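You operate a simulated robot arm through the tools that you are given. There is no shell and no other tool.

You run a simulated two-armed robot. Do the job below in one go: nothing can be reset, and whatever is moved stays where it is left.

JOB
Test the main mushroom stop: start the line, hit it, release it, reset.
Fine: use the main box; one press of start, one of reset.

The check looks at the end state, three seconds after you hand in, the way a careful person would. Anything else that was tipped, shoved, dropped, spilled or broken makes it a failure.

ROBOT AND FRAMES
Two 7-joint arms with two-finger parallel grippers on one trunk that stands fixed in place. Base frame: the origin is at the foot of the trunk, x ahead of it, y to its left, z up. Lengths are in m, angles in degrees, forces in N, time in s.
The left shoulder is at [0.05, 0.168, 1.207], the right one opposite. With the tool pointing down near the work surface each hand reaches from about 0.2 to 0.66 m from the base axis, measured 20 degrees to its own side. Payload 1.57 kg a hand.
Tool frame (each hand has its own): the origin (TCP) lies between the finger pads and is the grasp point; the fingertips stand 0.03 m ahead of it; z points along the fingers, y is the line along which they close. The gripper opens to 0.08 m. The fingers are 0.017 m wide and 0.012 m thick; the gripper's body (0.04 by 0.082 m) begins 0.08 m behind the TCP.
Orientation is told as [roll, pitch, yaw] about the base's x, y, z axes, in that order, counted from this pose: with the fingers straight down and closing along the base's y, the tool's x points along the base's -x, its y along +y and its z along -z.

CONTROLS
- The arms move only by the tool servo_tool. It takes "left_commands", "right_commands" or both (then of equal length, played together; a hand with none holds still); each is a list of rows, each an object of numbers (a shift or turn left out is 0, a gripper value left out holds the last): "x", "y", "z": the shift along the tool's x, y, z in m; "rx", "ry", "rz": the turn, a rotation vector about the tool's x, y, z in degrees; "jaw": the closure, from 0 (fully open) to 1 (shut). In form: [{"x": .., "y": .., "z": .., "rx": .., "ry": .., "rz": .., "jaw": ..}, ...]. A call has 1 to 20 rows; each row is the pose to reach, as a shift and turn from the pose commanded when the call began, along the tool's axes at that moment. Rows are played at 5 a second. More than 0.05 m and 8.6 degrees between two rows, or a gripper value outside its range, and nothing of the call is played. Where a pose cannot be reached the arm comes as near as it can. A force on the tool above 70 N (or 10 N above the force at the start of the call, whichever is more), or a blocked arm, ends the call early, and 0.2 s more pass. The fingers move at their own pace (about 0.045 m/s each) and stop on an object; they squeeze with about 25 N. The grip force told is the motor's: it shows also when the fingers shut on nothing. Time passes only in rows, and 0.2 s behind the last, so rows that repeat a pose let the fingers close. It gives the time, the measured TCP pose, the force on the tool (base axes), the opening and the grip force at its end, in the units of the frame above (readings bear some noise), with the torque about the TCP (base axes, N m) and any sound that the robot's microphone picked up, and new pictures: "show" is both (left out), scene, wrist or none (wrist: the cameras of the hands that moved).
- Cameras (640 x 400 px; columns grow to the right, rows downward): "scene" is now at [0.1349, -0.0341, 1.4379]; the picture's right is [-0.42, -0.91, 0.00], its down [-0.32, 0.14, -0.94] and it looks along [0.85, -0.39, -0.35] (base axes); focal length 332 px, centre (320, 200). "left" rides on the left gripper at [0.072, 0.007, -0.122] in its tool frame; the picture's right is [-0.09, 1.00, 0.00], its down [-0.84, -0.08, -0.54] and it looks along [-0.54, -0.05, 0.84] (tool axes); focal length 238 px, centre (320, 200). "right" rides on the right gripper at [0.072, -0.006, -0.122] in its tool frame; the picture's right is [0.09, 1.00, 0.00], its down [-0.84, 0.08, -0.54] and it looks along [-0.54, 0.05, 0.84] (tool axes); focal length 238 px, centre (320, 200). There is no depth. A picture from a camera that has moved, and an enlarged one, comes with that camera's place and axes in the base frame and with its lens. The place of the scene camera against the robot may be out by one fixed shift of up to 0.012 m in any direction.
- move_column(by): slides the trunk up (or, below 0, down) by that many m; the arms and the scene camera ride with it, the base frame stays. It gives what a move gives, with no picture.
- head_to(pan, tilt): turns the head with the scene camera to pan (to the left, within 80 degrees either way) and tilt (down, from -29 to 69), counted from straight ahead of the robot. It gives what a move gives, and a new picture of the scene camera.
- close_up(camera, box): a new picture of the part [left, top, right, bottom] of that camera's present view, enlarged. No time passes.
- hand_in(): hands the job in; it is judged then, once.

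Nothing tells you positions but the pictures and the camera data. Unless the task says otherwise, let go and move clear before handing in.

The tools are called after "Emit:" by a JSON object that holds its "op" and its "data". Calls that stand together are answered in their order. servo_tool: Moves the arms, as the interface text tells. Its arguments: {"type":"object","properties":{"left_commands":{"type":"array"},"right_commands":{"type":"array"},"show":{"type":"string","enum":["both","scene","wrist","none"]}},"required":[]} The other tools are called the same way: move_column (by) moves the trunk up or down; head_to (pan, tilt) turns the head that bears the scene camera; close_up (camera, box) takes an enlarged picture of a part of a camera's view; hand_in () hands the job in.

At the start:

```text
t: 0.0
left_position: [0.2826, -0.0299, 1.2935]
left_ee_rot: [0.0, 0.0, 0.0]
left_force: [1.1, -0.6, 0.1]
left_moment: [0.0, 0.01, 0.03]
left_grip_width: 0.0798
left_grasp_force: 0.1
right_position: [0.354, -0.4297, 1.2925]
right_ee_rot: [-0.2, -0.1, 0.1]
right_force: [-0.4, 0.0, 0.4]
right_moment: [-0.03, 0.01, 0.03]
right_grip_width: 0.0799
right_grasp_force: 0.1
trunk travel left (down, up): [-0.375, 0.068]
head pan, tilt (commanded): [-24.6, 20.3]
```

scene: 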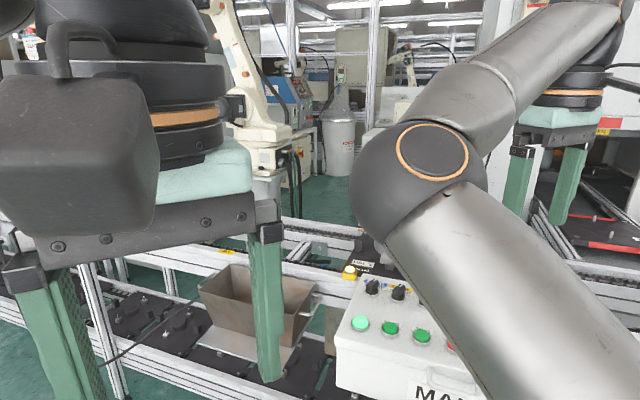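
right: 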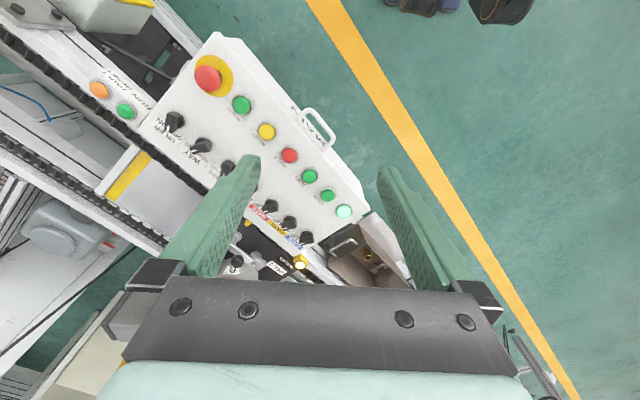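
left: 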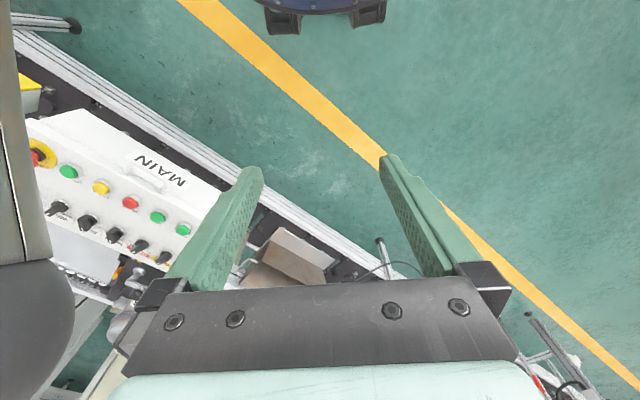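

I see a white control box marked MAIN with a red mushroom at one end, a row of coloured buttons and a row of black switches. I'll enlarge the pictures to read the labels before moving anything.

Emit:
{"op": "close_up", "data": {"camera": "right", "box": [80, 20, 380, 280]}}

Emit:
{"op": "close_up", "data": {"camera": "left", "box": [0, 60, 240, 280]}}

Emit:
{"op": "close_up", "data": {"camera": "scene", "box": [300, 240, 480, 400]}}

```text
1.54 times, centred on (230, 150) of right
camera zoom: at [0.2796, -0.4372, 1.4133], right [-0.09, 1.0, 0.0], down [0.84, 0.08, 0.54], along [0.54, 0.05, -0.84], focal length 367 px, centre (458, 277)
```

zoom: 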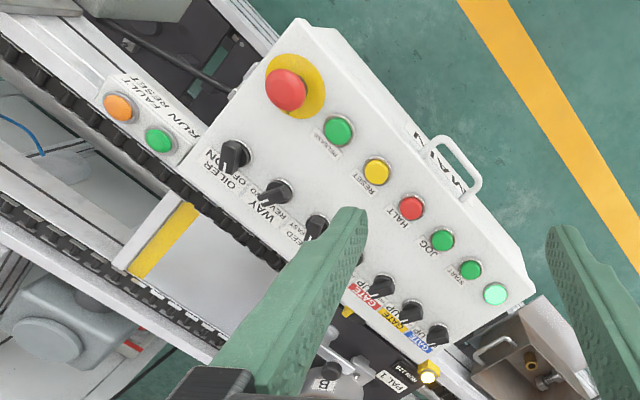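

```text
1.82 times, centred on (120, 170) of left
camera zoom: at [0.2105, -0.0228, 1.4148], right [0.09, 1.0, 0.0], down [0.84, -0.08, 0.54], along [0.54, -0.05, -0.84], focal length 433 px, centre (684, 254)
```

zoom: 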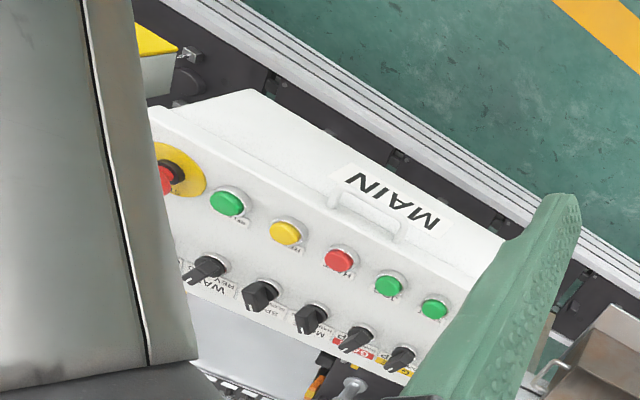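

```text
2.50 times, centred on (390, 320) of scene
camera zoom: at [0.1349, -0.0341, 1.4379], right [-0.42, -0.91, 0.0], down [-0.32, 0.14, -0.94], along [0.85, -0.39, -0.35], focal length 830 px, centre (145, -100)
```

zoom: 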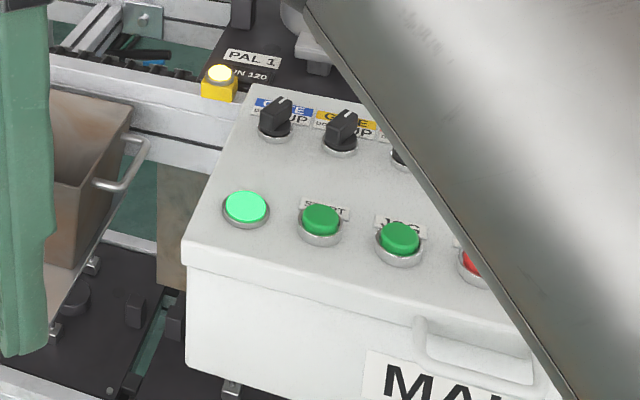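

The MAIN box faces the robot. From the left its row runs: a lit green with no label visible, START, JOG, HALT, yellow RESET, another green, then the red mushroom on a yellow plate. I'll swing the right hand round to square up with the row, jaws closed, for a clearer view.

Emit:
{"op": "servo_tool", "data": {"right_commands": [{"x": -0.014, "y": -0.004, "z": 0.005, "rz": 7, "jaw": 0.3}, {"x": -0.028, "y": -0.008, "z": 0.01, "rz": 14, "jaw": 0.6}, {"x": -0.042, "y": -0.012, "z": 0.02, "rz": 21, "jaw": 1}, {"x": -0.056, "y": -0.018, "z": 0.03, "rz": 28, "jaw": 1}, {"x": -0.07, "y": -0.022, "z": 0.04, "rz": 35, "jaw": 1}, {"x": -0.084, "y": -0.026, "z": 0.05, "rz": 40, "jaw": 1}, {"x": -0.09, "y": -0.03, "z": 0.06, "rz": 43.4, "jaw": 1}, {"x": -0.09, "y": -0.03, "z": 0.06, "rz": 43.4, "jaw": 1}], "show": "both"}}

```text
t: 1.8
left_position: [0.2821, -0.0307, 1.2921]
left_ee_rot: [0.0, 0.0, 0.0]
left_force: [-0.3, 0.3, 0.7]
left_moment: [-0.02, 0.0, 0.01]
left_grip_width: 0.0801
left_grasp_force: 0.0
right_position: [0.4427, -0.4611, 1.2326]
right_ee_rot: [-0.2, -0.1, -43.4]
right_force: [0.2, 0.2, 1.3]
right_moment: [0.02, -0.01, -0.02]
right_grip_width: 0.0001
right_grasp_force: 21.1
trunk travel left (down, up): [-0.375, 0.068]
head pan, tilt (commanded): [-24.6, 20.3]
camera scene: at [0.1348, -0.034, 1.4379], right [-0.42, -0.91, 0.0], down [-0.32, 0.14, -0.94], along [0.85, -0.39, -0.35], focal length 332 px, centre (320, 200)
camera right: at [0.3846, -0.4162, 1.353], right [0.62, 0.79, 0.0], down [0.66, -0.52, 0.54], along [0.43, -0.34, -0.84], focal length 238 px, centre (320, 200)
```

scene: 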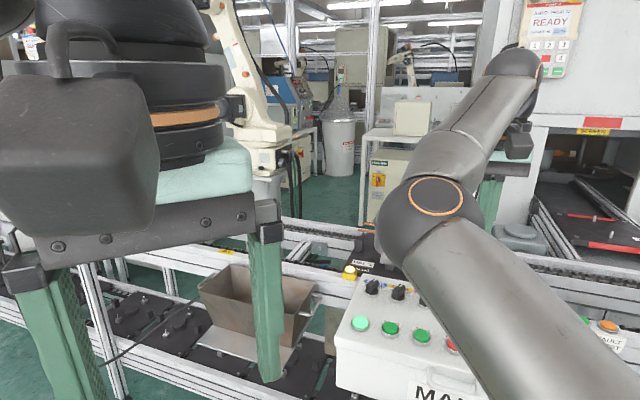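
right: 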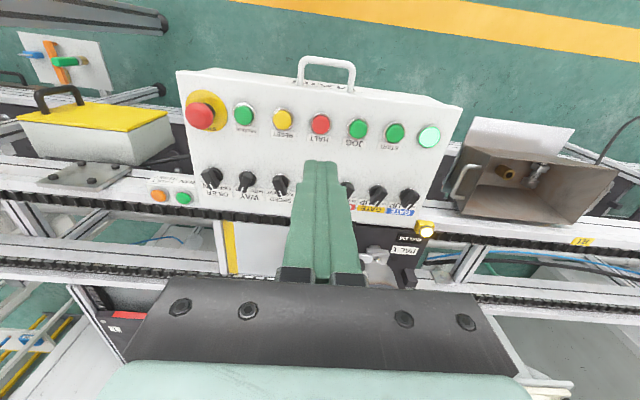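

Emit:
{"op": "close_up", "data": {"camera": "right", "box": [160, 60, 320, 220]}}

Emit:
{"op": "close_up", "data": {"camera": "right", "box": [310, 80, 470, 240]}}

Emit:
{"op": "close_up", "data": {"camera": "right", "box": [10, 20, 210, 220]}}

Emit:
{"op": "close_up", "data": {"camera": "scene", "box": [480, 0, 640, 100]}}

```text
2.50 times, centred on (240, 140) of right
camera zoom: at [0.3846, -0.4162, 1.353], right [0.62, 0.79, 0.0], down [0.66, -0.52, 0.54], along [0.43, -0.34, -0.84], focal length 596 px, centre (520, 350)
```

zoom: 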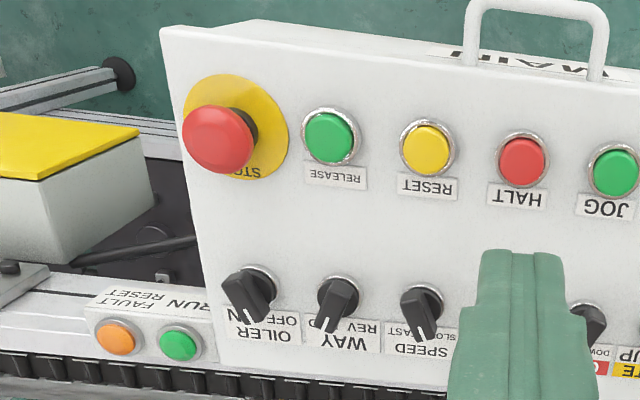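

```text
2.50 times, centred on (390, 160) of right
camera zoom: at [0.3846, -0.4162, 1.353], right [0.62, 0.79, 0.0], down [0.66, -0.52, 0.54], along [0.43, -0.34, -0.84], focal length 596 px, centre (145, 300)
```

zoom: 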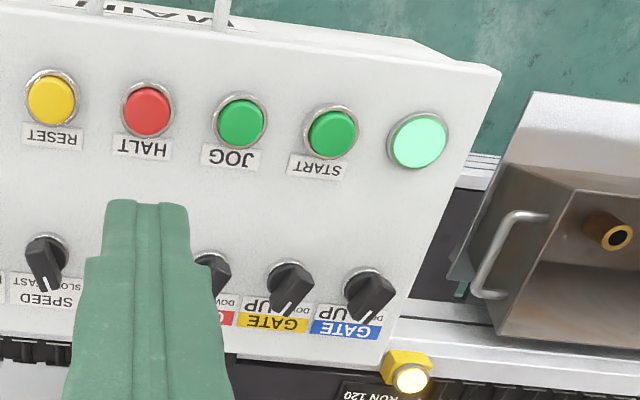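

```text
2.00 times, centred on (110, 120) of right
camera zoom: at [0.3846, -0.4162, 1.353], right [0.62, 0.79, 0.0], down [0.66, -0.52, 0.54], along [0.43, -0.34, -0.84], focal length 477 px, centre (740, 360)
```

zoom: 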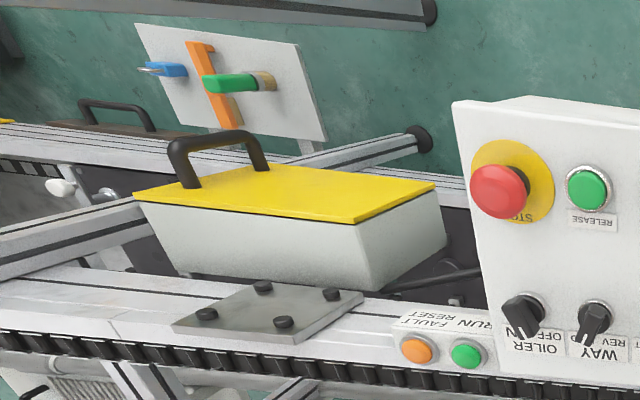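

```text
4.00 times, centred on (560, 50) of scene
camera zoom: at [0.1348, -0.034, 1.4379], right [-0.42, -0.91, 0.0], down [-0.32, 0.14, -0.94], along [0.85, -0.39, -0.35], focal length 1329 px, centre (-640, 800)
```

zoom: 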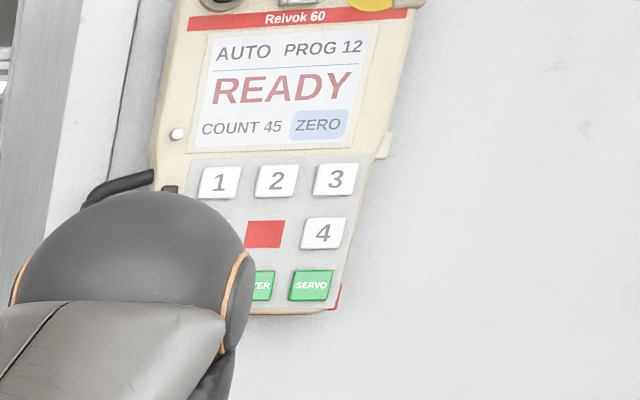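

The labels read, from the operator's left: lit lamp (blank), START, JOG, HALT, RESET, RELEASE, then the STOP mushroom, with the face close to horizontal at z≈0.95. I put the mushroom near (0.34, -0.61), RESET near (0.426, -0.523) and START near (0.557, -0.394). Next I'll look at the mushroom from nearer to learn how it releases.

Emit:
{"op": "servo_tool", "data": {"right_commands": [{"x": -0.008, "y": -0.035, "z": 0.02, "rz": 0.5, "jaw": 1}, {"x": -0.016, "y": -0.07, "z": 0.045, "rz": 1, "jaw": 1}, {"x": -0.024, "y": -0.105, "z": 0.07, "rz": 1.6, "jaw": 1}, {"x": -0.03, "y": -0.135, "z": 0.09, "rz": 1.6, "jaw": 1}, {"x": -0.035, "y": -0.158, "z": 0.11, "rz": 1.6, "jaw": 1}, {"x": -0.035, "y": -0.158, "z": 0.11, "rz": 1.6, "jaw": 1}], "show": "both"}}

```text
t: 3.2
left_position: [0.2832, -0.0296, 1.2928]
left_ee_rot: [0.0, 0.0, 0.0]
left_force: [0.1, 0.0, 0.6]
left_moment: [0.0, 0.0, 0.0]
left_grip_width: 0.0803
left_grasp_force: 0.0
right_position: [0.361, -0.6011, 1.1214]
right_ee_rot: [-0.1, -0.2, -44.9]
right_force: [0.4, 0.0, 0.3]
right_moment: [0.05, 0.0, 0.01]
right_grip_width: 0.0
right_grasp_force: 21.8
trunk travel left (down, up): [-0.375, 0.068]
head pan, tilt (commanded): [-24.6, 20.3]
camera scene: at [0.1349, -0.0338, 1.4379], right [-0.42, -0.91, 0.0], down [-0.32, 0.14, -0.94], along [0.85, -0.39, -0.35], focal length 332 px, centre (320, 200)
camera right: at [0.3036, -0.5538, 1.2427], right [0.64, 0.77, 0.0], down [0.65, -0.53, 0.54], along [0.42, -0.35, -0.84], focal length 238 px, centre (320, 200)
```

scene: 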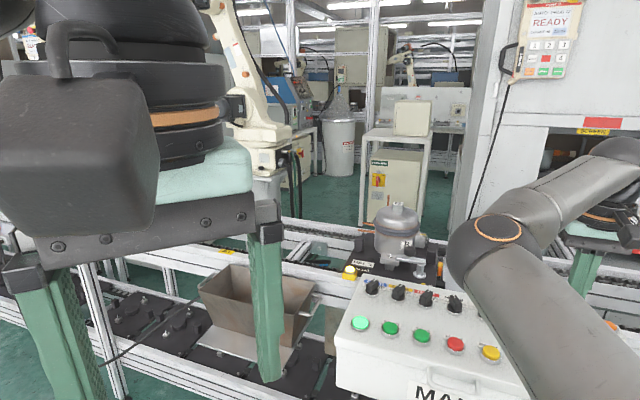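
right: 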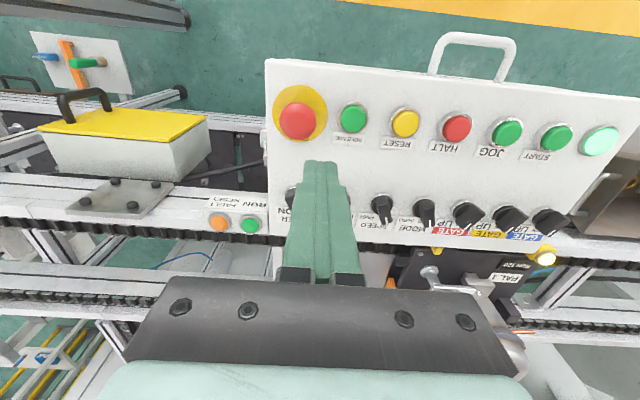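

Emit:
{"op": "close_up", "data": {"camera": "right", "box": [255, 70, 375, 170]}}

Emit:
{"op": "close_up", "data": {"camera": "right", "box": [440, 90, 640, 280]}}

Emit:
{"op": "close_up", "data": {"camera": "scene", "box": [320, 240, 560, 400]}}

Emit:
{"op": "close_up", "data": {"camera": "right", "box": [180, 180, 280, 250]}}

```text
4.00 times, centred on (315, 120) of right
camera zoom: at [0.3036, -0.5538, 1.2427], right [0.64, 0.77, 0.0], down [0.65, -0.53, 0.54], along [0.42, -0.35, -0.84], focal length 953 px, centre (340, 520)
```

zoom: 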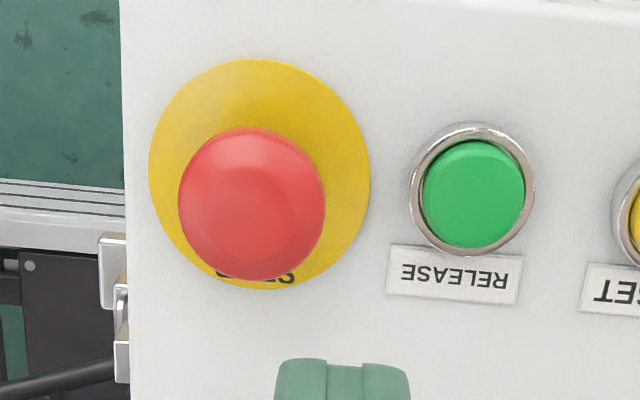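

```text
2.11 times, centred on (540, 185) of right
camera zoom: at [0.3036, -0.5538, 1.2427], right [0.64, 0.77, 0.0], down [0.65, -0.53, 0.54], along [0.42, -0.35, -0.84], focal length 502 px, centre (-143, 232)
```

zoom: 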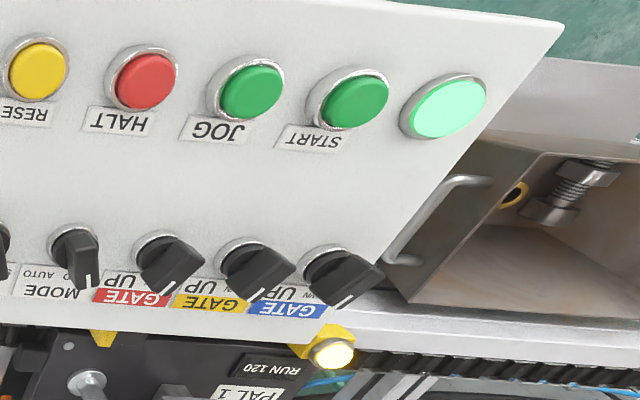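

```text
2.50 times, centred on (440, 320) of scene
camera zoom: at [0.1349, -0.0338, 1.4379], right [-0.42, -0.91, 0.0], down [-0.32, 0.14, -0.94], along [0.85, -0.39, -0.35], focal length 830 px, centre (20, -100)
```

zoom: 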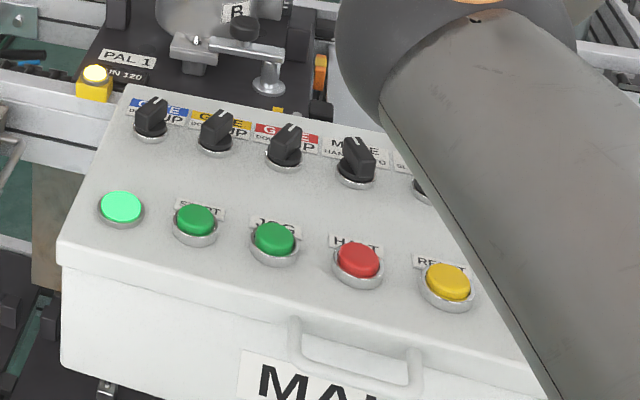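

```text
5.71 times, centred on (230, 215) of right
camera zoom: at [0.3036, -0.5538, 1.2427], right [0.64, 0.77, 0.0], down [0.65, -0.53, 0.54], along [0.42, -0.35, -0.84], focal length 1362 px, centre (834, 114)
```

zoom: 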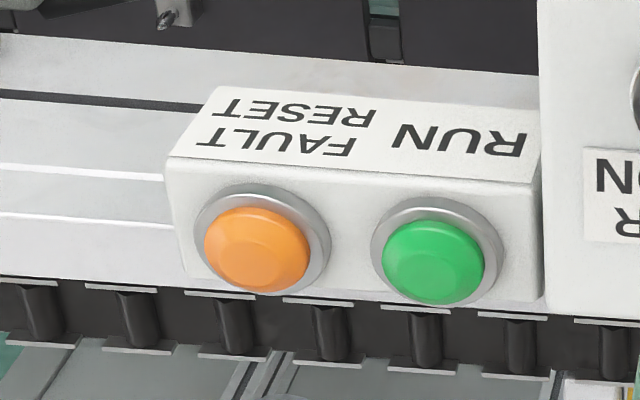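

The mushroom is a plain red cap on a STOP plate with no arrows, standing out about 35 mm, so I'll work out its release by feel once it is hit. Now I'll go over the START button.

Emit:
{"op": "servo_tool", "data": {"right_commands": [{"x": 0.001, "y": 0.04, "jaw": 1}, {"x": 0.003, "y": 0.08, "jaw": 1}, {"x": 0.004, "y": 0.12, "jaw": 1}, {"x": 0.005, "y": 0.16, "jaw": 1}, {"x": 0.007, "y": 0.2, "jaw": 1}, {"x": 0.008, "y": 0.24, "z": 0.01, "jaw": 1}, {"x": 0.009, "y": 0.27, "z": 0.03, "jaw": 1}, {"x": 0.009, "y": 0.2836, "z": 0.055, "jaw": 1}, {"x": 0.009, "y": 0.2836, "z": 0.07, "jaw": 1}, {"x": 0.009, "y": 0.2836, "z": 0.07, "jaw": 1}], "show": "both"}}

```text
t: 5.4
left_position: [0.2826, -0.0302, 1.2928]
left_ee_rot: [0.0, 0.0, 0.0]
left_force: [0.1, -0.5, 0.1]
left_moment: [-0.04, -0.01, 0.0]
left_grip_width: 0.0801
left_grasp_force: 0.0
right_position: [0.5252, -0.425, 1.1131]
right_ee_rot: [0.0, -0.1, -44.9]
right_force: [-0.3, -0.3, -0.1]
right_moment: [-0.01, 0.01, 0.0]
right_grip_width: 0.0
right_grasp_force: 21.5
right hand out of reach, approached as far as the arm can: row 7, 8, 9, 10
trunk travel left (down, up): [-0.375, 0.068]
head pan, tilt (commanded): [-24.6, 20.3]
camera scene: at [0.135, -0.0341, 1.4379], right [-0.42, -0.91, 0.0], down [-0.32, 0.14, -0.94], along [0.85, -0.39, -0.35], focal length 332 px, centre (320, 200)
camera right: at [0.4673, -0.3786, 1.233], right [0.64, 0.77, 0.0], down [0.65, -0.54, 0.54], along [0.42, -0.35, -0.84], focal length 238 px, centre (320, 200)
```

scene: 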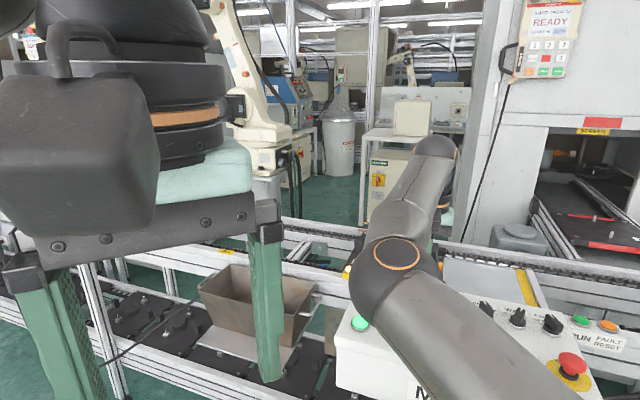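
right: 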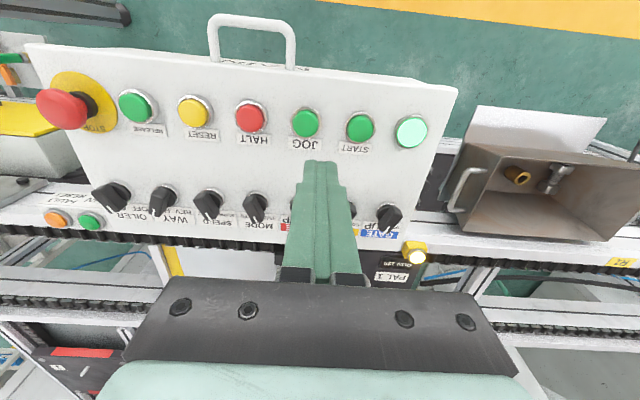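

START is just past what the hand can reach pointing straight down, so I'll tilt the fingers outward a little. First I'll zoom in to fix START's place exactly and see how the switches are set.

Emit:
{"op": "close_up", "data": {"camera": "right", "box": [280, 80, 440, 180]}}

Emit:
{"op": "close_up", "data": {"camera": "right", "box": [80, 150, 300, 250]}}

Emit:
{"op": "close_up", "data": {"camera": "scene", "box": [540, 300, 640, 400]}}

```text
4.00 times, centred on (360, 130) of right
camera zoom: at [0.4673, -0.3786, 1.233], right [0.64, 0.77, 0.0], down [0.65, -0.54, 0.54], along [0.42, -0.35, -0.84], focal length 953 px, centre (160, 480)
```

zoom: 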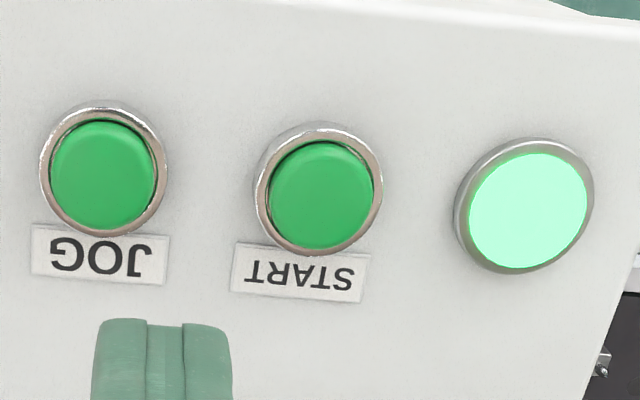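

```text
2.91 times, centred on (190, 200) of right
camera zoom: at [0.4673, -0.3786, 1.233], right [0.64, 0.77, 0.0], down [0.65, -0.54, 0.54], along [0.42, -0.35, -0.84], focal length 693 px, centre (698, 200)
```

zoom: 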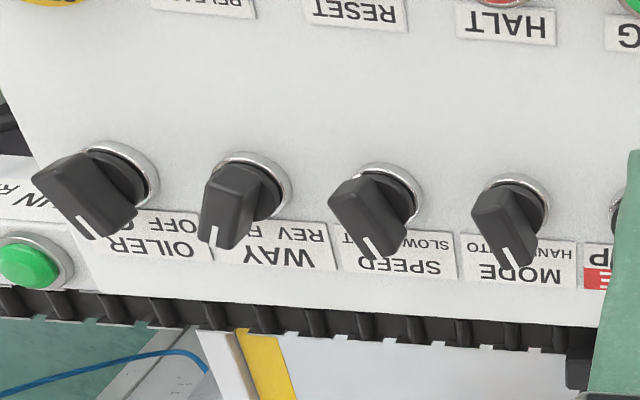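

```text
4.00 times, centred on (590, 350) of scene
camera zoom: at [0.135, -0.0341, 1.4379], right [-0.42, -0.91, 0.0], down [-0.32, 0.14, -0.94], along [0.85, -0.39, -0.35], focal length 1329 px, centre (-760, -400)
```

zoom: 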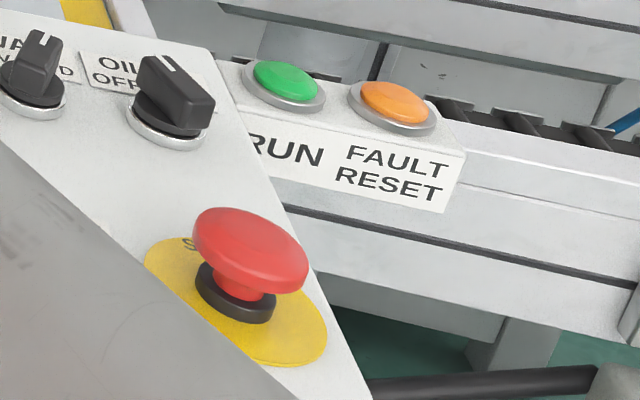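

I take START's cap to be at about (0.557, -0.394), top near z 0.963. I'll tilt the fingers 15° outward here, well above the panel, and see where the hand ends up.

Emit:
{"op": "servo_tool", "data": {"right_commands": [{"ry": -5, "jaw": 1}, {"ry": -10, "jaw": 1}, {"ry": -15, "jaw": 1}, {"ry": -15, "jaw": 1}], "show": "wrist"}}

```text
t: 6.4
left_position: [0.2832, -0.0305, 1.2932]
left_ee_rot: [-0.1, 0.0, 0.0]
left_force: [-0.1, -0.4, -0.5]
left_moment: [-0.04, 0.01, -0.01]
left_grip_width: 0.0799
left_grasp_force: 0.0
right_position: [0.525, -0.4254, 1.1119]
right_ee_rot: [-0.2, -15.2, -44.9]
right_force: [0.2, 0.2, 0.5]
right_moment: [0.02, 0.01, 0.01]
right_grip_width: 0.0001
right_grasp_force: 21.4
trunk travel left (down, up): [-0.375, 0.068]
head pan, tilt (commanded): [-24.6, 20.3]
camera right: at [0.4468, -0.3582, 1.21], right [0.64, 0.77, -0.03], down [0.53, -0.41, 0.74], along [0.56, -0.49, -0.67], focal length 238 px, centre (320, 200)
```

right: 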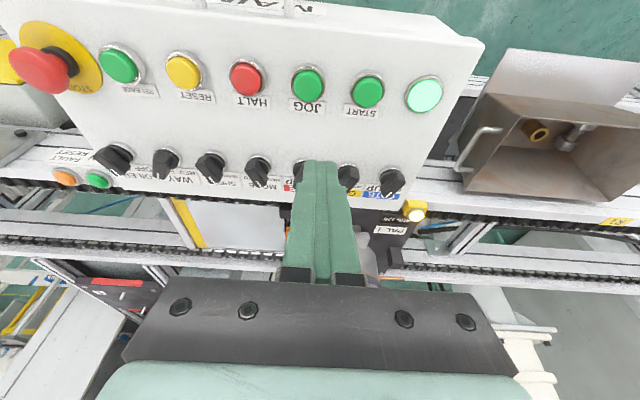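

The tilt worked and the hand stayed in place, so commands carry on from where the hand really is. Next I'll bring the closed fingertips to about 20 mm above START.

Emit:
{"op": "servo_tool", "data": {"right_commands": [{"x": 0.007, "y": 0.02, "z": 0.01, "jaw": 1}, {"x": 0.014, "y": 0.0448, "z": 0.03, "jaw": 1}, {"x": 0.021, "y": 0.0448, "z": 0.06, "jaw": 1}, {"x": 0.0284, "y": 0.0448, "z": 0.0937, "jaw": 1}, {"x": 0.0284, "y": 0.0448, "z": 0.0937, "jaw": 1}], "show": "both"}}

```text
t: 7.6
left_position: [0.2824, -0.0298, 1.2932]
left_ee_rot: [0.0, 0.0, 0.1]
left_force: [-0.3, 0.1, -0.2]
left_moment: [0.01, 0.03, -0.02]
left_grip_width: 0.08
left_grasp_force: 0.0
right_position: [0.556, -0.3916, 1.0139]
right_ee_rot: [0.0, -15.1, -44.9]
right_force: [1.1, 0.8, 1.5]
right_moment: [0.01, 0.01, 0.0]
right_grip_width: 0.0
right_grasp_force: 21.9
trunk travel left (down, up): [-0.375, 0.068]
head pan, tilt (commanded): [-24.6, 20.3]
camera scene: at [0.1347, -0.034, 1.4379], right [-0.42, -0.91, 0.0], down [-0.32, 0.14, -0.94], along [0.85, -0.39, -0.35], focal length 332 px, centre (320, 200)
camera right: at [0.4773, -0.3243, 1.1116], right [0.64, 0.77, -0.02], down [0.53, -0.42, 0.74], along [0.56, -0.49, -0.67], focal length 238 px, centre (320, 200)
```

scene: 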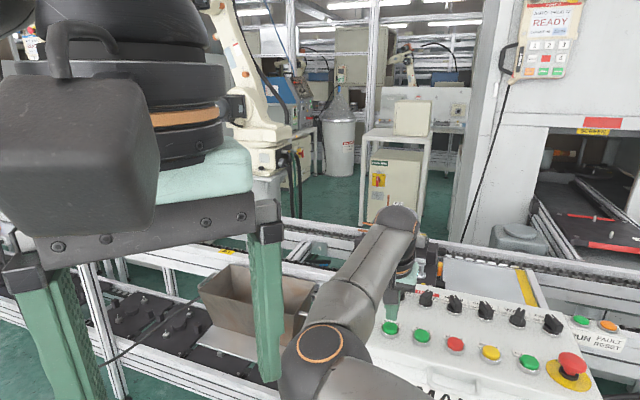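
right: 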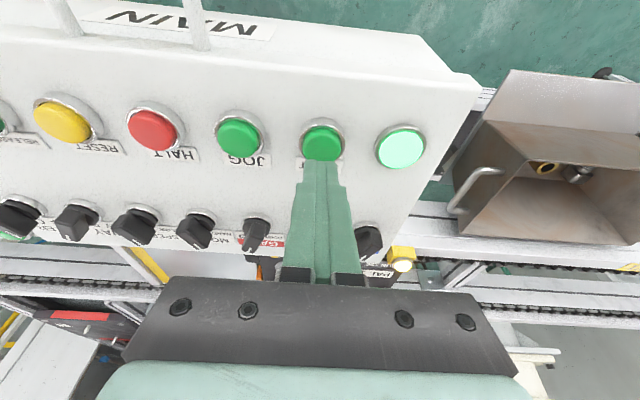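

Emit:
{"op": "close_up", "data": {"camera": "right", "box": [260, 90, 420, 210]}}

Emit:
{"op": "close_up", "data": {"camera": "scene", "box": [340, 230, 500, 370]}}

```text
3.33 times, centred on (340, 150) of right
camera zoom: at [0.4773, -0.3243, 1.1116], right [0.64, 0.77, -0.02], down [0.53, -0.42, 0.74], along [0.56, -0.49, -0.67], focal length 794 px, centre (253, 367)
```

zoom: 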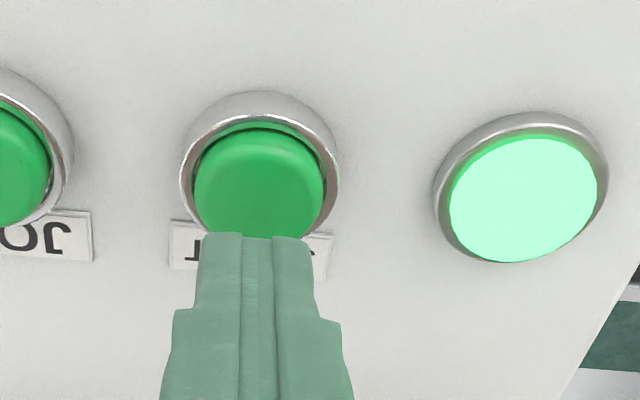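

```text
2.86 times, centred on (420, 300) of scene
camera zoom: at [0.1347, -0.034, 1.4379], right [-0.42, -0.91, 0.0], down [-0.32, 0.14, -0.94], along [0.85, -0.39, -0.35], focal length 949 px, centre (34, -86)
```

zoom: 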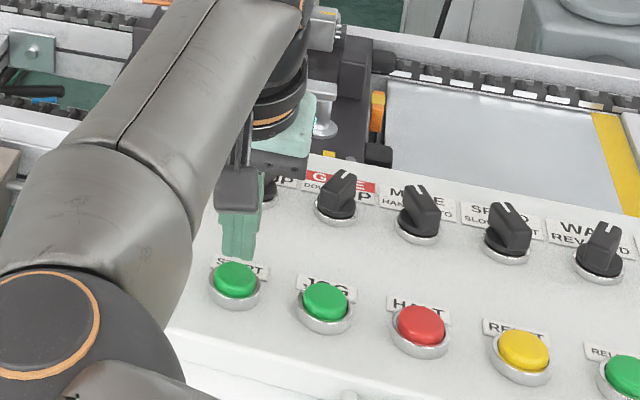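

The fingertips sit over START's cap, and from two views I make its top about z 0.958. I'll go straight down in small steps and watch the force and any sound.

Emit:
{"op": "servo_tool", "data": {"right_commands": [{"x": 0.0026, "z": 0.0097, "jaw": 1}, {"x": 0.0047, "z": 0.0174, "jaw": 1}, {"x": 0.0057, "z": 0.0212, "jaw": 1}, {"x": 0.0063, "z": 0.0232, "jaw": 1}], "show": "wrist"}}

```text
t: 8.6
left_position: [0.2821, -0.0294, 1.2933]
left_ee_rot: [0.1, -0.2, 0.0]
left_force: [-0.4, 0.0, -0.3]
left_moment: [-0.02, -0.03, 0.0]
left_grip_width: 0.0799
left_grasp_force: 0.1
right_position: [0.5549, -0.3913, 0.9921]
right_ee_rot: [0.0, -15.5, -45.0]
right_force: [-1.1, -2.0, 9.8]
right_moment: [-0.06, 0.05, 0.13]
right_grip_width: 0.0
right_grasp_force: 21.4
trunk travel left (down, up): [-0.375, 0.068]
head pan, tilt (commanded): [-24.6, 20.3]
heard: click
camera right: at [0.4761, -0.3243, 1.0903], right [0.64, 0.77, -0.02], down [0.52, -0.41, 0.75], along [0.56, -0.49, -0.67], focal length 238 px, centre (320, 200)
```

right: 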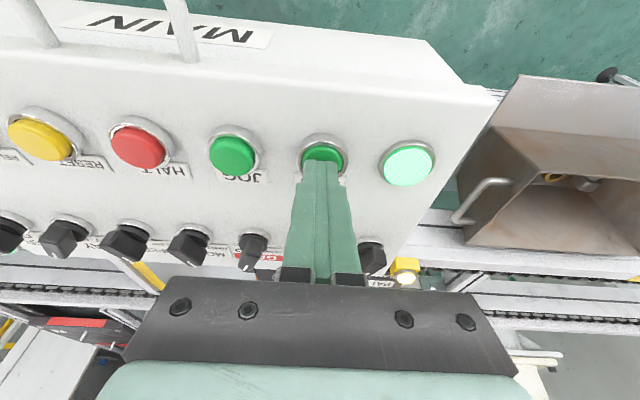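

I heard a click at about 10 N, so START has gone in. I'll lift straight off and check that the line is running.

Emit:
{"op": "servo_tool", "data": {"right_commands": [{"x": -0.0026, "z": -0.0097, "jaw": 1}, {"x": -0.0078, "z": -0.029, "jaw": 1}, {"x": -0.0182, "z": -0.0676, "jaw": 1}], "show": "both"}}

```text
t: 9.4
left_position: [0.2815, -0.0297, 1.2927]
left_ee_rot: [0.0, 0.0, 0.0]
left_force: [0.6, -0.7, 0.8]
left_moment: [-0.01, -0.03, -0.01]
left_grip_width: 0.08
left_grasp_force: 0.1
right_position: [0.5542, -0.3914, 1.0604]
right_ee_rot: [0.0, -15.1, -44.9]
right_force: [-0.6, -0.1, 0.7]
right_moment: [0.02, -0.01, -0.01]
right_grip_width: 0.0
right_grasp_force: 21.4
trunk travel left (down, up): [-0.375, 0.068]
head pan, tilt (commanded): [-24.6, 20.3]
camera scene: at [0.1345, -0.0339, 1.4379], right [-0.42, -0.91, 0.0], down [-0.32, 0.14, -0.94], along [0.85, -0.39, -0.35], focal length 332 px, centre (320, 200)
camera right: at [0.476, -0.3234, 1.1584], right [0.64, 0.77, -0.02], down [0.53, -0.42, 0.74], along [0.56, -0.49, -0.67], focal length 238 px, centre (320, 200)
```

scene: 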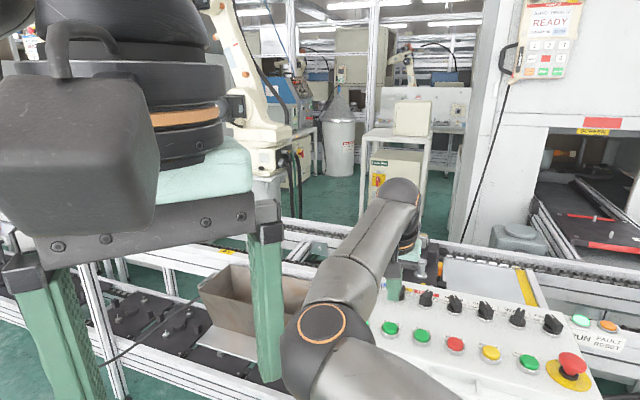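
right: 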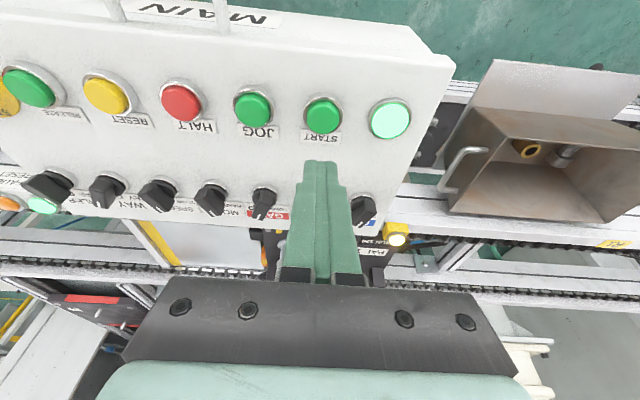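

The RUN lamp on the line looks brighter now, so the line seems to be running. I'll zoom in to confirm.

Emit:
{"op": "close_up", "data": {"camera": "scene", "box": [540, 300, 640, 400]}}

Emit:
{"op": "close_up", "data": {"camera": "scene", "box": [370, 230, 560, 350]}}

```text
4.00 times, centred on (590, 350) of scene
camera zoom: at [0.1345, -0.0339, 1.4379], right [-0.42, -0.91, 0.0], down [-0.32, 0.14, -0.94], along [0.85, -0.39, -0.35], focal length 1329 px, centre (-760, -400)
```

zoom: 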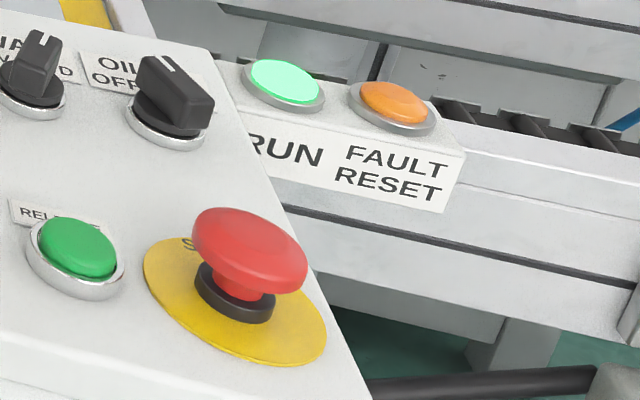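

```text
3.33 times, centred on (465, 290) of scene
camera zoom: at [0.1345, -0.0339, 1.4379], right [-0.42, -0.91, 0.0], down [-0.32, 0.14, -0.94], along [0.85, -0.39, -0.35], focal length 1107 px, centre (-163, -100)
```

zoom: 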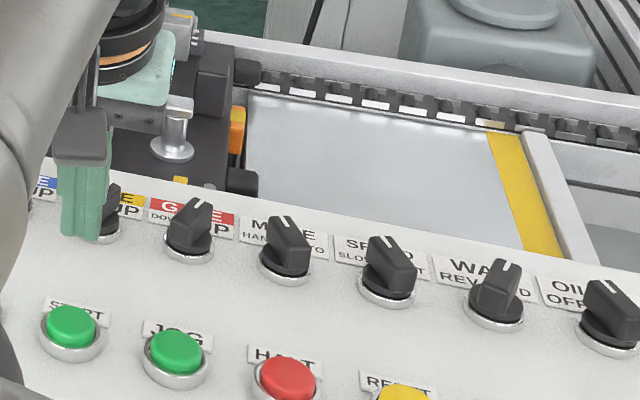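

The RUN lamp is lit, so the line is started. Next I'll carry the hand, brought upright, to above the mushroom at (0.340, -0.615).

Emit:
{"op": "servo_tool", "data": {"right_commands": [{"x": -0.003, "y": -0.03, "z": -0.012, "ry": 0, "jaw": 1}, {"x": -0.006, "y": -0.07, "z": -0.0223, "ry": 3, "jaw": 1}, {"x": -0.008, "y": -0.11, "z": -0.0223, "ry": 6, "jaw": 1}, {"x": -0.01, "y": -0.15, "z": -0.0223, "ry": 9, "jaw": 1}, {"x": -0.012, "y": -0.19, "z": -0.0223, "ry": 12, "jaw": 1}, {"x": -0.012, "y": -0.23, "z": -0.0223, "ry": 15.1, "jaw": 1}, {"x": -0.012, "y": -0.27, "z": -0.0223, "ry": 15.1, "jaw": 1}, {"x": -0.012, "y": -0.31, "z": -0.0223, "ry": 15.1, "jaw": 1}, {"x": -0.012, "y": -0.31, "z": -0.0223, "ry": 15.1, "jaw": 1}], "show": "both"}}

```text
t: 11.4
left_position: [0.2833, -0.0294, 1.2929]
left_ee_rot: [-0.1, 0.0, 0.0]
left_force: [0.3, 0.9, 1.0]
left_moment: [0.01, -0.01, -0.01]
left_grip_width: 0.0801
left_grasp_force: 0.1
right_position: [0.3387, -0.6169, 1.0854]
right_ee_rot: [-0.2, 0.0, -44.9]
right_force: [0.1, 0.8, 0.6]
right_moment: [0.01, 0.0, -0.01]
right_grip_width: 0.0002
right_grasp_force: 21.6
trunk travel left (down, up): [-0.375, 0.068]
head pan, tilt (commanded): [-24.6, 20.3]
camera scene: at [0.1351, -0.0338, 1.4379], right [-0.42, -0.91, 0.0], down [-0.32, 0.14, -0.94], along [0.85, -0.39, -0.35], focal length 332 px, centre (320, 200)
camera right: at [0.2824, -0.5695, 1.2069], right [0.64, 0.77, 0.0], down [0.65, -0.54, 0.54], along [0.42, -0.35, -0.84], focal length 238 px, centre (320, 200)
```

scene: 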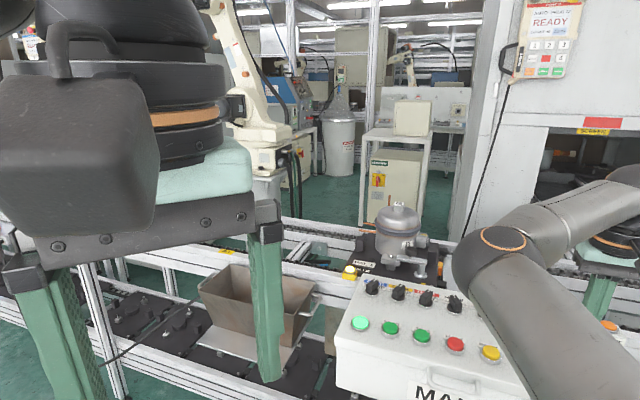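
right: 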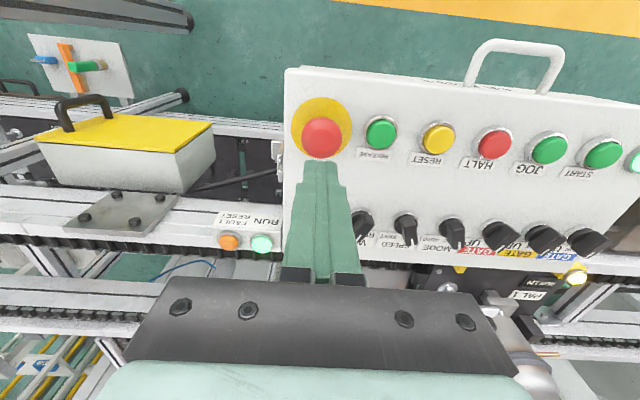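

The hand is centred over the mushroom, its cap around z 0.985–0.995. I'll press straight down in steps and watch for the latch.

Emit:
{"op": "servo_tool", "data": {"right_commands": [{"z": 0.025, "jaw": 1}, {"z": 0.048, "jaw": 1}, {"z": 0.056, "jaw": 1}, {"z": 0.06, "jaw": 1}, {"z": 0.063, "jaw": 1}], "show": "wrist"}}

```text
t: 12.6
left_position: [0.2832, -0.0308, 1.2916]
left_ee_rot: [0.0, 0.0, 0.0]
left_force: [-0.1, 0.6, -0.7]
left_moment: [0.01, -0.02, 0.02]
left_grip_width: 0.0798
left_grasp_force: 0.1
right_position: [0.339, -0.6145, 1.0213]
right_ee_rot: [-0.1, -0.1, -44.9]
right_force: [0.3, -0.3, -0.4]
right_moment: [-0.02, -0.01, 0.0]
right_grip_width: 0.0
right_grasp_force: 21.5
trunk travel left (down, up): [-0.375, 0.068]
head pan, tilt (commanded): [-24.6, 20.3]
camera right: at [0.2822, -0.5681, 1.1426], right [0.64, 0.77, 0.0], down [0.65, -0.54, 0.54], along [0.42, -0.35, -0.84], focal length 238 px, centre (320, 200)
```

right: 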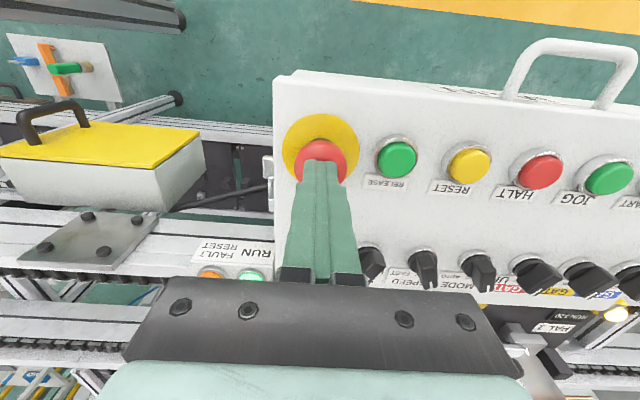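

No contact yet with the tip at z≈0.991. I'll continue down in small steps.

Emit:
{"op": "servo_tool", "data": {"right_commands": [{"z": 0.003, "jaw": 1}, {"z": 0.006, "jaw": 1}, {"z": 0.009, "jaw": 1}, {"z": 0.012, "jaw": 1}], "show": "wrist"}}

```text
t: 13.6
left_position: [0.2821, -0.0301, 1.2924]
left_ee_rot: [0.0, 0.0, 0.0]
left_force: [-0.1, 0.6, -0.8]
left_moment: [0.01, 0.02, -0.02]
left_grip_width: 0.08
left_grasp_force: 0.1
right_position: [0.3409, -0.6145, 1.01]
right_ee_rot: [-0.1, -0.1, -44.9]
right_force: [-0.5, 0.2, 3.1]
right_moment: [0.04, -0.01, 0.04]
right_grip_width: 0.0002
right_grasp_force: 21.6
trunk travel left (down, up): [-0.375, 0.068]
head pan, tilt (commanded): [-24.6, 20.3]
heard: click
camera right: at [0.2823, -0.5678, 1.131], right [0.64, 0.77, 0.0], down [0.65, -0.54, 0.54], along [0.42, -0.35, -0.84], focal length 238 px, centre (320, 200)
```

right: 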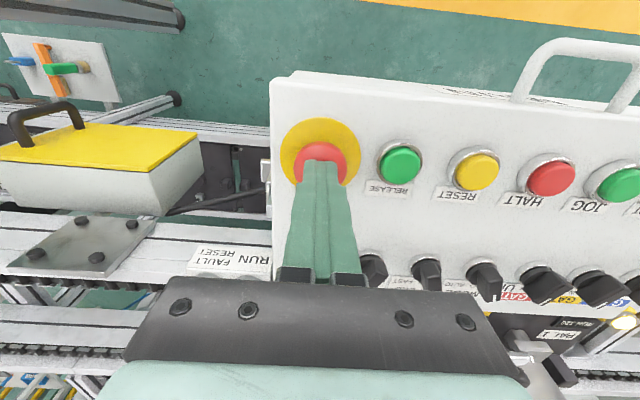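

A click came with the tip at z≈0.980 and the force is now low, so the mushroom seems to have latched. I'll lift off and look at it and at the lamps.

Emit:
{"op": "servo_tool", "data": {"right_commands": [{"z": -0.02, "jaw": 1}, {"z": -0.06, "jaw": 1}, {"z": -0.06, "jaw": 1}], "show": "both"}}

Emit:
{"op": "close_up", "data": {"camera": "right", "box": [200, 80, 400, 280]}}

Emit:
{"op": "close_up", "data": {"camera": "scene", "box": [540, 290, 640, 400]}}

```text
t: 14.4
left_position: [0.2829, -0.0303, 1.2922]
left_ee_rot: [0.1, 0.0, 0.1]
left_force: [-0.3, -0.4, -0.5]
left_moment: [-0.01, 0.05, 0.03]
left_grip_width: 0.0801
left_grasp_force: 0.0
right_position: [0.3375, -0.6144, 1.0709]
right_ee_rot: [0.0, -0.1, -45.2]
right_force: [-0.8, 0.2, 0.3]
right_moment: [-0.04, -0.02, 0.01]
right_grip_width: 0.0002
right_grasp_force: 20.8
trunk travel left (down, up): [-0.375, 0.068]
head pan, tilt (commanded): [-24.6, 20.3]
camera scene: at [0.1351, -0.0343, 1.4378], right [-0.42, -0.91, 0.0], down [-0.32, 0.14, -0.94], along [0.85, -0.39, -0.35], focal length 332 px, centre (320, 200)
camera right: at [0.2816, -0.5683, 1.1908], right [0.64, 0.77, 0.0], down [0.65, -0.54, 0.54], along [0.42, -0.35, -0.84], focal length 238 px, centre (320, 200)
```

scene: 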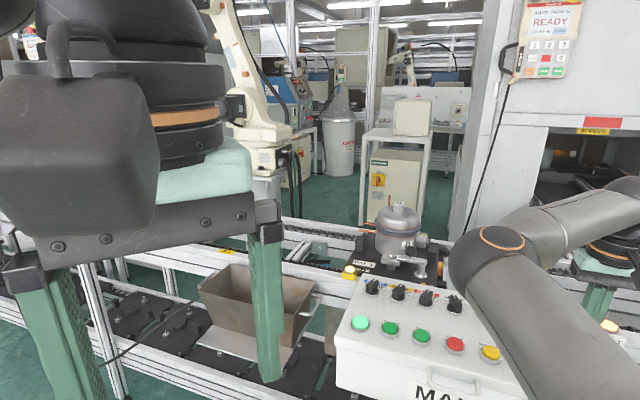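
right: 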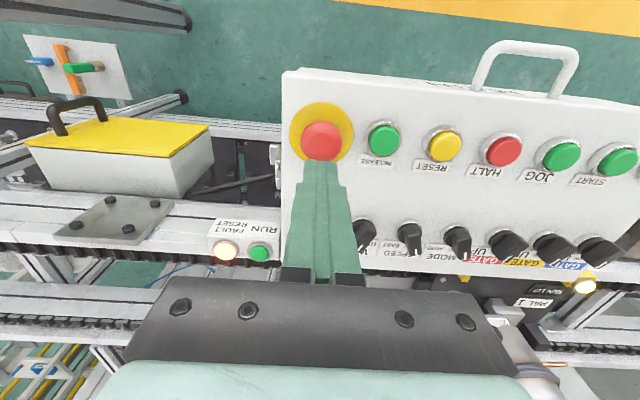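

```text
2.00 times, centred on (300, 180) of right
camera zoom: at [0.2816, -0.5683, 1.1908], right [0.64, 0.77, 0.0], down [0.65, -0.54, 0.54], along [0.42, -0.35, -0.84], focal length 477 px, centre (360, 240)
```

zoom: 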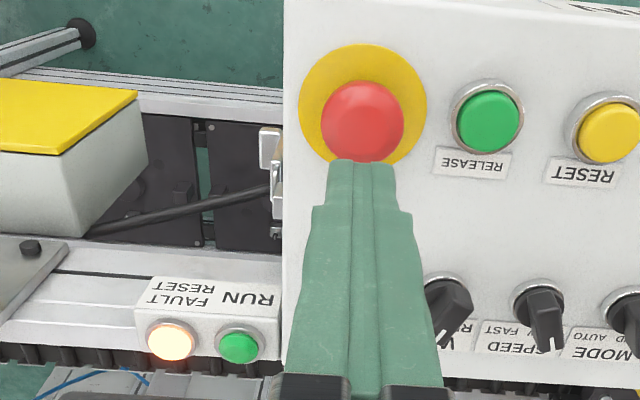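

```text
3.64 times, centred on (590, 345) of scene
camera zoom: at [0.1351, -0.0343, 1.4378], right [-0.42, -0.91, 0.0], down [-0.32, 0.14, -0.94], along [0.85, -0.39, -0.35], focal length 1208 px, centre (-662, -327)
```

zoom: 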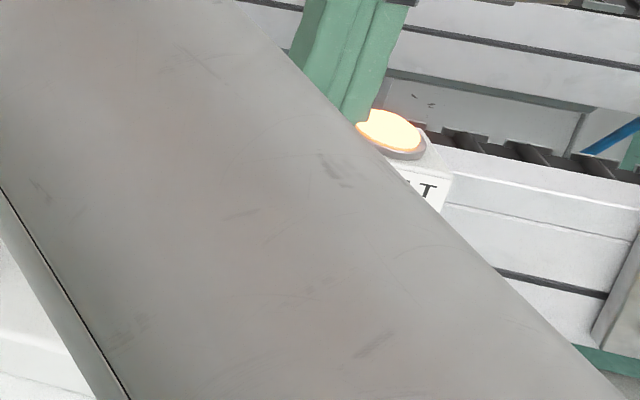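

The FAULT lamp is lit and RUN is out, so the stop has tripped and latched. I'll now turn the hand to yaw 0 above the mushroom, to leave room for a clockwise twist, and open the jaws to about 64 mm.

Emit:
{"op": "servo_tool", "data": {"right_commands": [{"rz": -7.5, "jaw": 0.2}, {"rz": -15, "jaw": 0.2}, {"rz": -22.5, "jaw": 0.2}, {"rz": -30, "jaw": 0.2}, {"rz": -37.5, "jaw": 0.2}, {"rz": -45, "jaw": 0.2}, {"rz": -45, "jaw": 0.2}], "show": "both"}}

Emit:
{"op": "close_up", "data": {"camera": "right", "box": [220, 80, 420, 240]}}

```text
t: 16.0
left_position: [0.283, -0.0311, 1.2926]
left_ee_rot: [-0.1, 0.0, 0.0]
left_force: [-0.3, 0.1, -0.4]
left_moment: [-0.04, 0.06, 0.01]
left_grip_width: 0.08
left_grasp_force: 0.0
right_position: [0.3389, -0.6151, 1.0699]
right_ee_rot: [-0.1, 0.1, 0.1]
right_force: [-0.2, 0.2, -0.2]
right_moment: [0.01, -0.01, -0.01]
right_grip_width: 0.064
right_grasp_force: 0.0
trunk travel left (down, up): [-0.375, 0.068]
head pan, tilt (commanded): [-24.6, 20.3]
camera scene: at [0.1349, -0.0341, 1.4379], right [-0.42, -0.91, 0.0], down [-0.32, 0.14, -0.94], along [0.85, -0.39, -0.35], focal length 332 px, centre (320, 200)
camera right: at [0.2659, -0.6211, 1.1908], right [-0.1, 1.0, 0.0], down [0.84, 0.08, 0.54], along [0.54, 0.05, -0.84], focal length 238 px, centre (320, 200)
```

scene: 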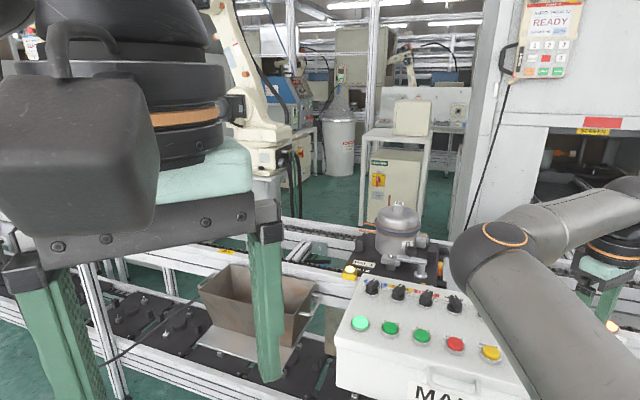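
right: 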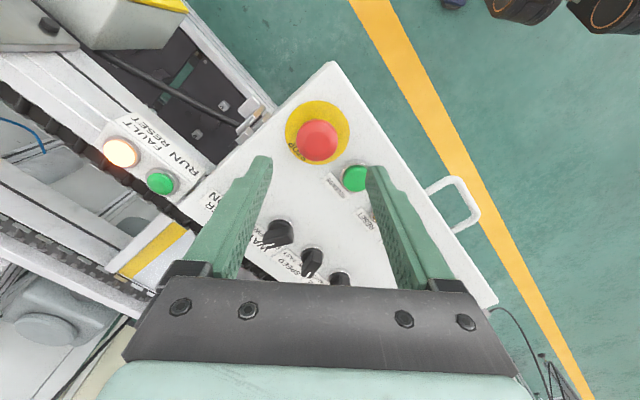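

```text
2.50 times, centred on (320, 160) of right
camera zoom: at [0.2659, -0.6211, 1.1908], right [-0.1, 1.0, 0.0], down [0.84, 0.08, 0.54], along [0.54, 0.05, -0.84], focal length 596 px, centre (320, 300)
```

zoom: 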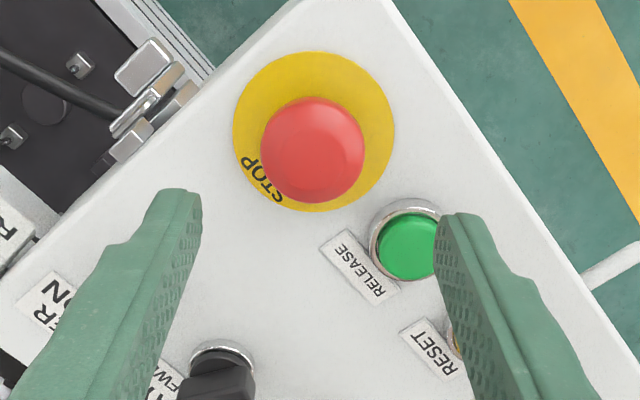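

The jaws straddle the mushroom and there's room around the RELEASE button. I'll go down until the pads are beside the cap rim (tips near z 0.964) and close on it.

Emit:
{"op": "servo_tool", "data": {"right_commands": [{"z": 0.035, "jaw": 0.2}, {"z": 0.06, "jaw": 0.2}, {"z": 0.07, "jaw": 0.2}, {"z": 0.076, "jaw": 0.2}, {"z": 0.076, "jaw": 0.2}], "show": "wrist"}}

Emit:
{"op": "close_up", "data": {"camera": "right", "box": [220, 100, 420, 240]}}

```text
t: 17.2
left_position: [0.2822, -0.0308, 1.2924]
left_ee_rot: [0.1, 0.0, -0.1]
left_force: [-0.3, 0.6, -0.1]
left_moment: [0.0, 0.02, 0.01]
left_grip_width: 0.0799
left_grasp_force: 0.1
right_position: [0.3383, -0.6148, 0.9928]
right_ee_rot: [-0.1, 0.0, 0.1]
right_force: [0.8, -0.5, -0.1]
right_moment: [0.0, 0.02, 0.0]
right_grip_width: 0.0641
right_grasp_force: 0.0
trunk travel left (down, up): [-0.375, 0.068]
head pan, tilt (commanded): [-24.6, 20.3]
camera right: at [0.2657, -0.6215, 1.1148], right [-0.09, 1.0, 0.0], down [0.84, 0.08, 0.54], along [0.54, 0.05, -0.84], focal length 238 px, centre (320, 200)
```

right: 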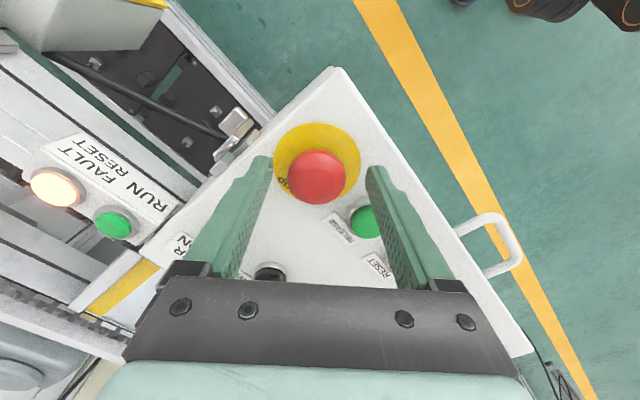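

```text
2.86 times, centred on (320, 170) of right
camera zoom: at [0.2657, -0.6215, 1.1148], right [-0.09, 1.0, 0.0], down [0.84, 0.08, 0.54], along [0.54, 0.05, -0.84], focal length 681 px, centre (320, 286)
```

zoom: 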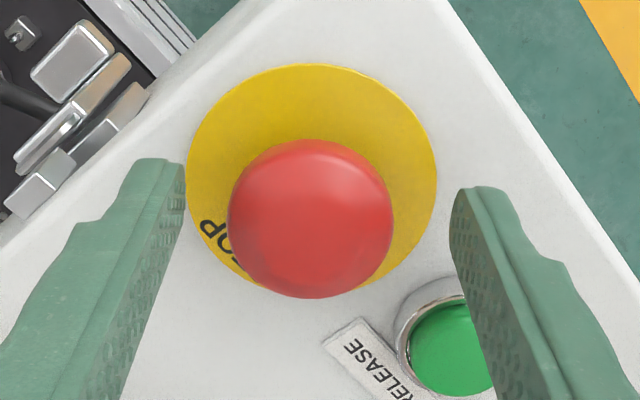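

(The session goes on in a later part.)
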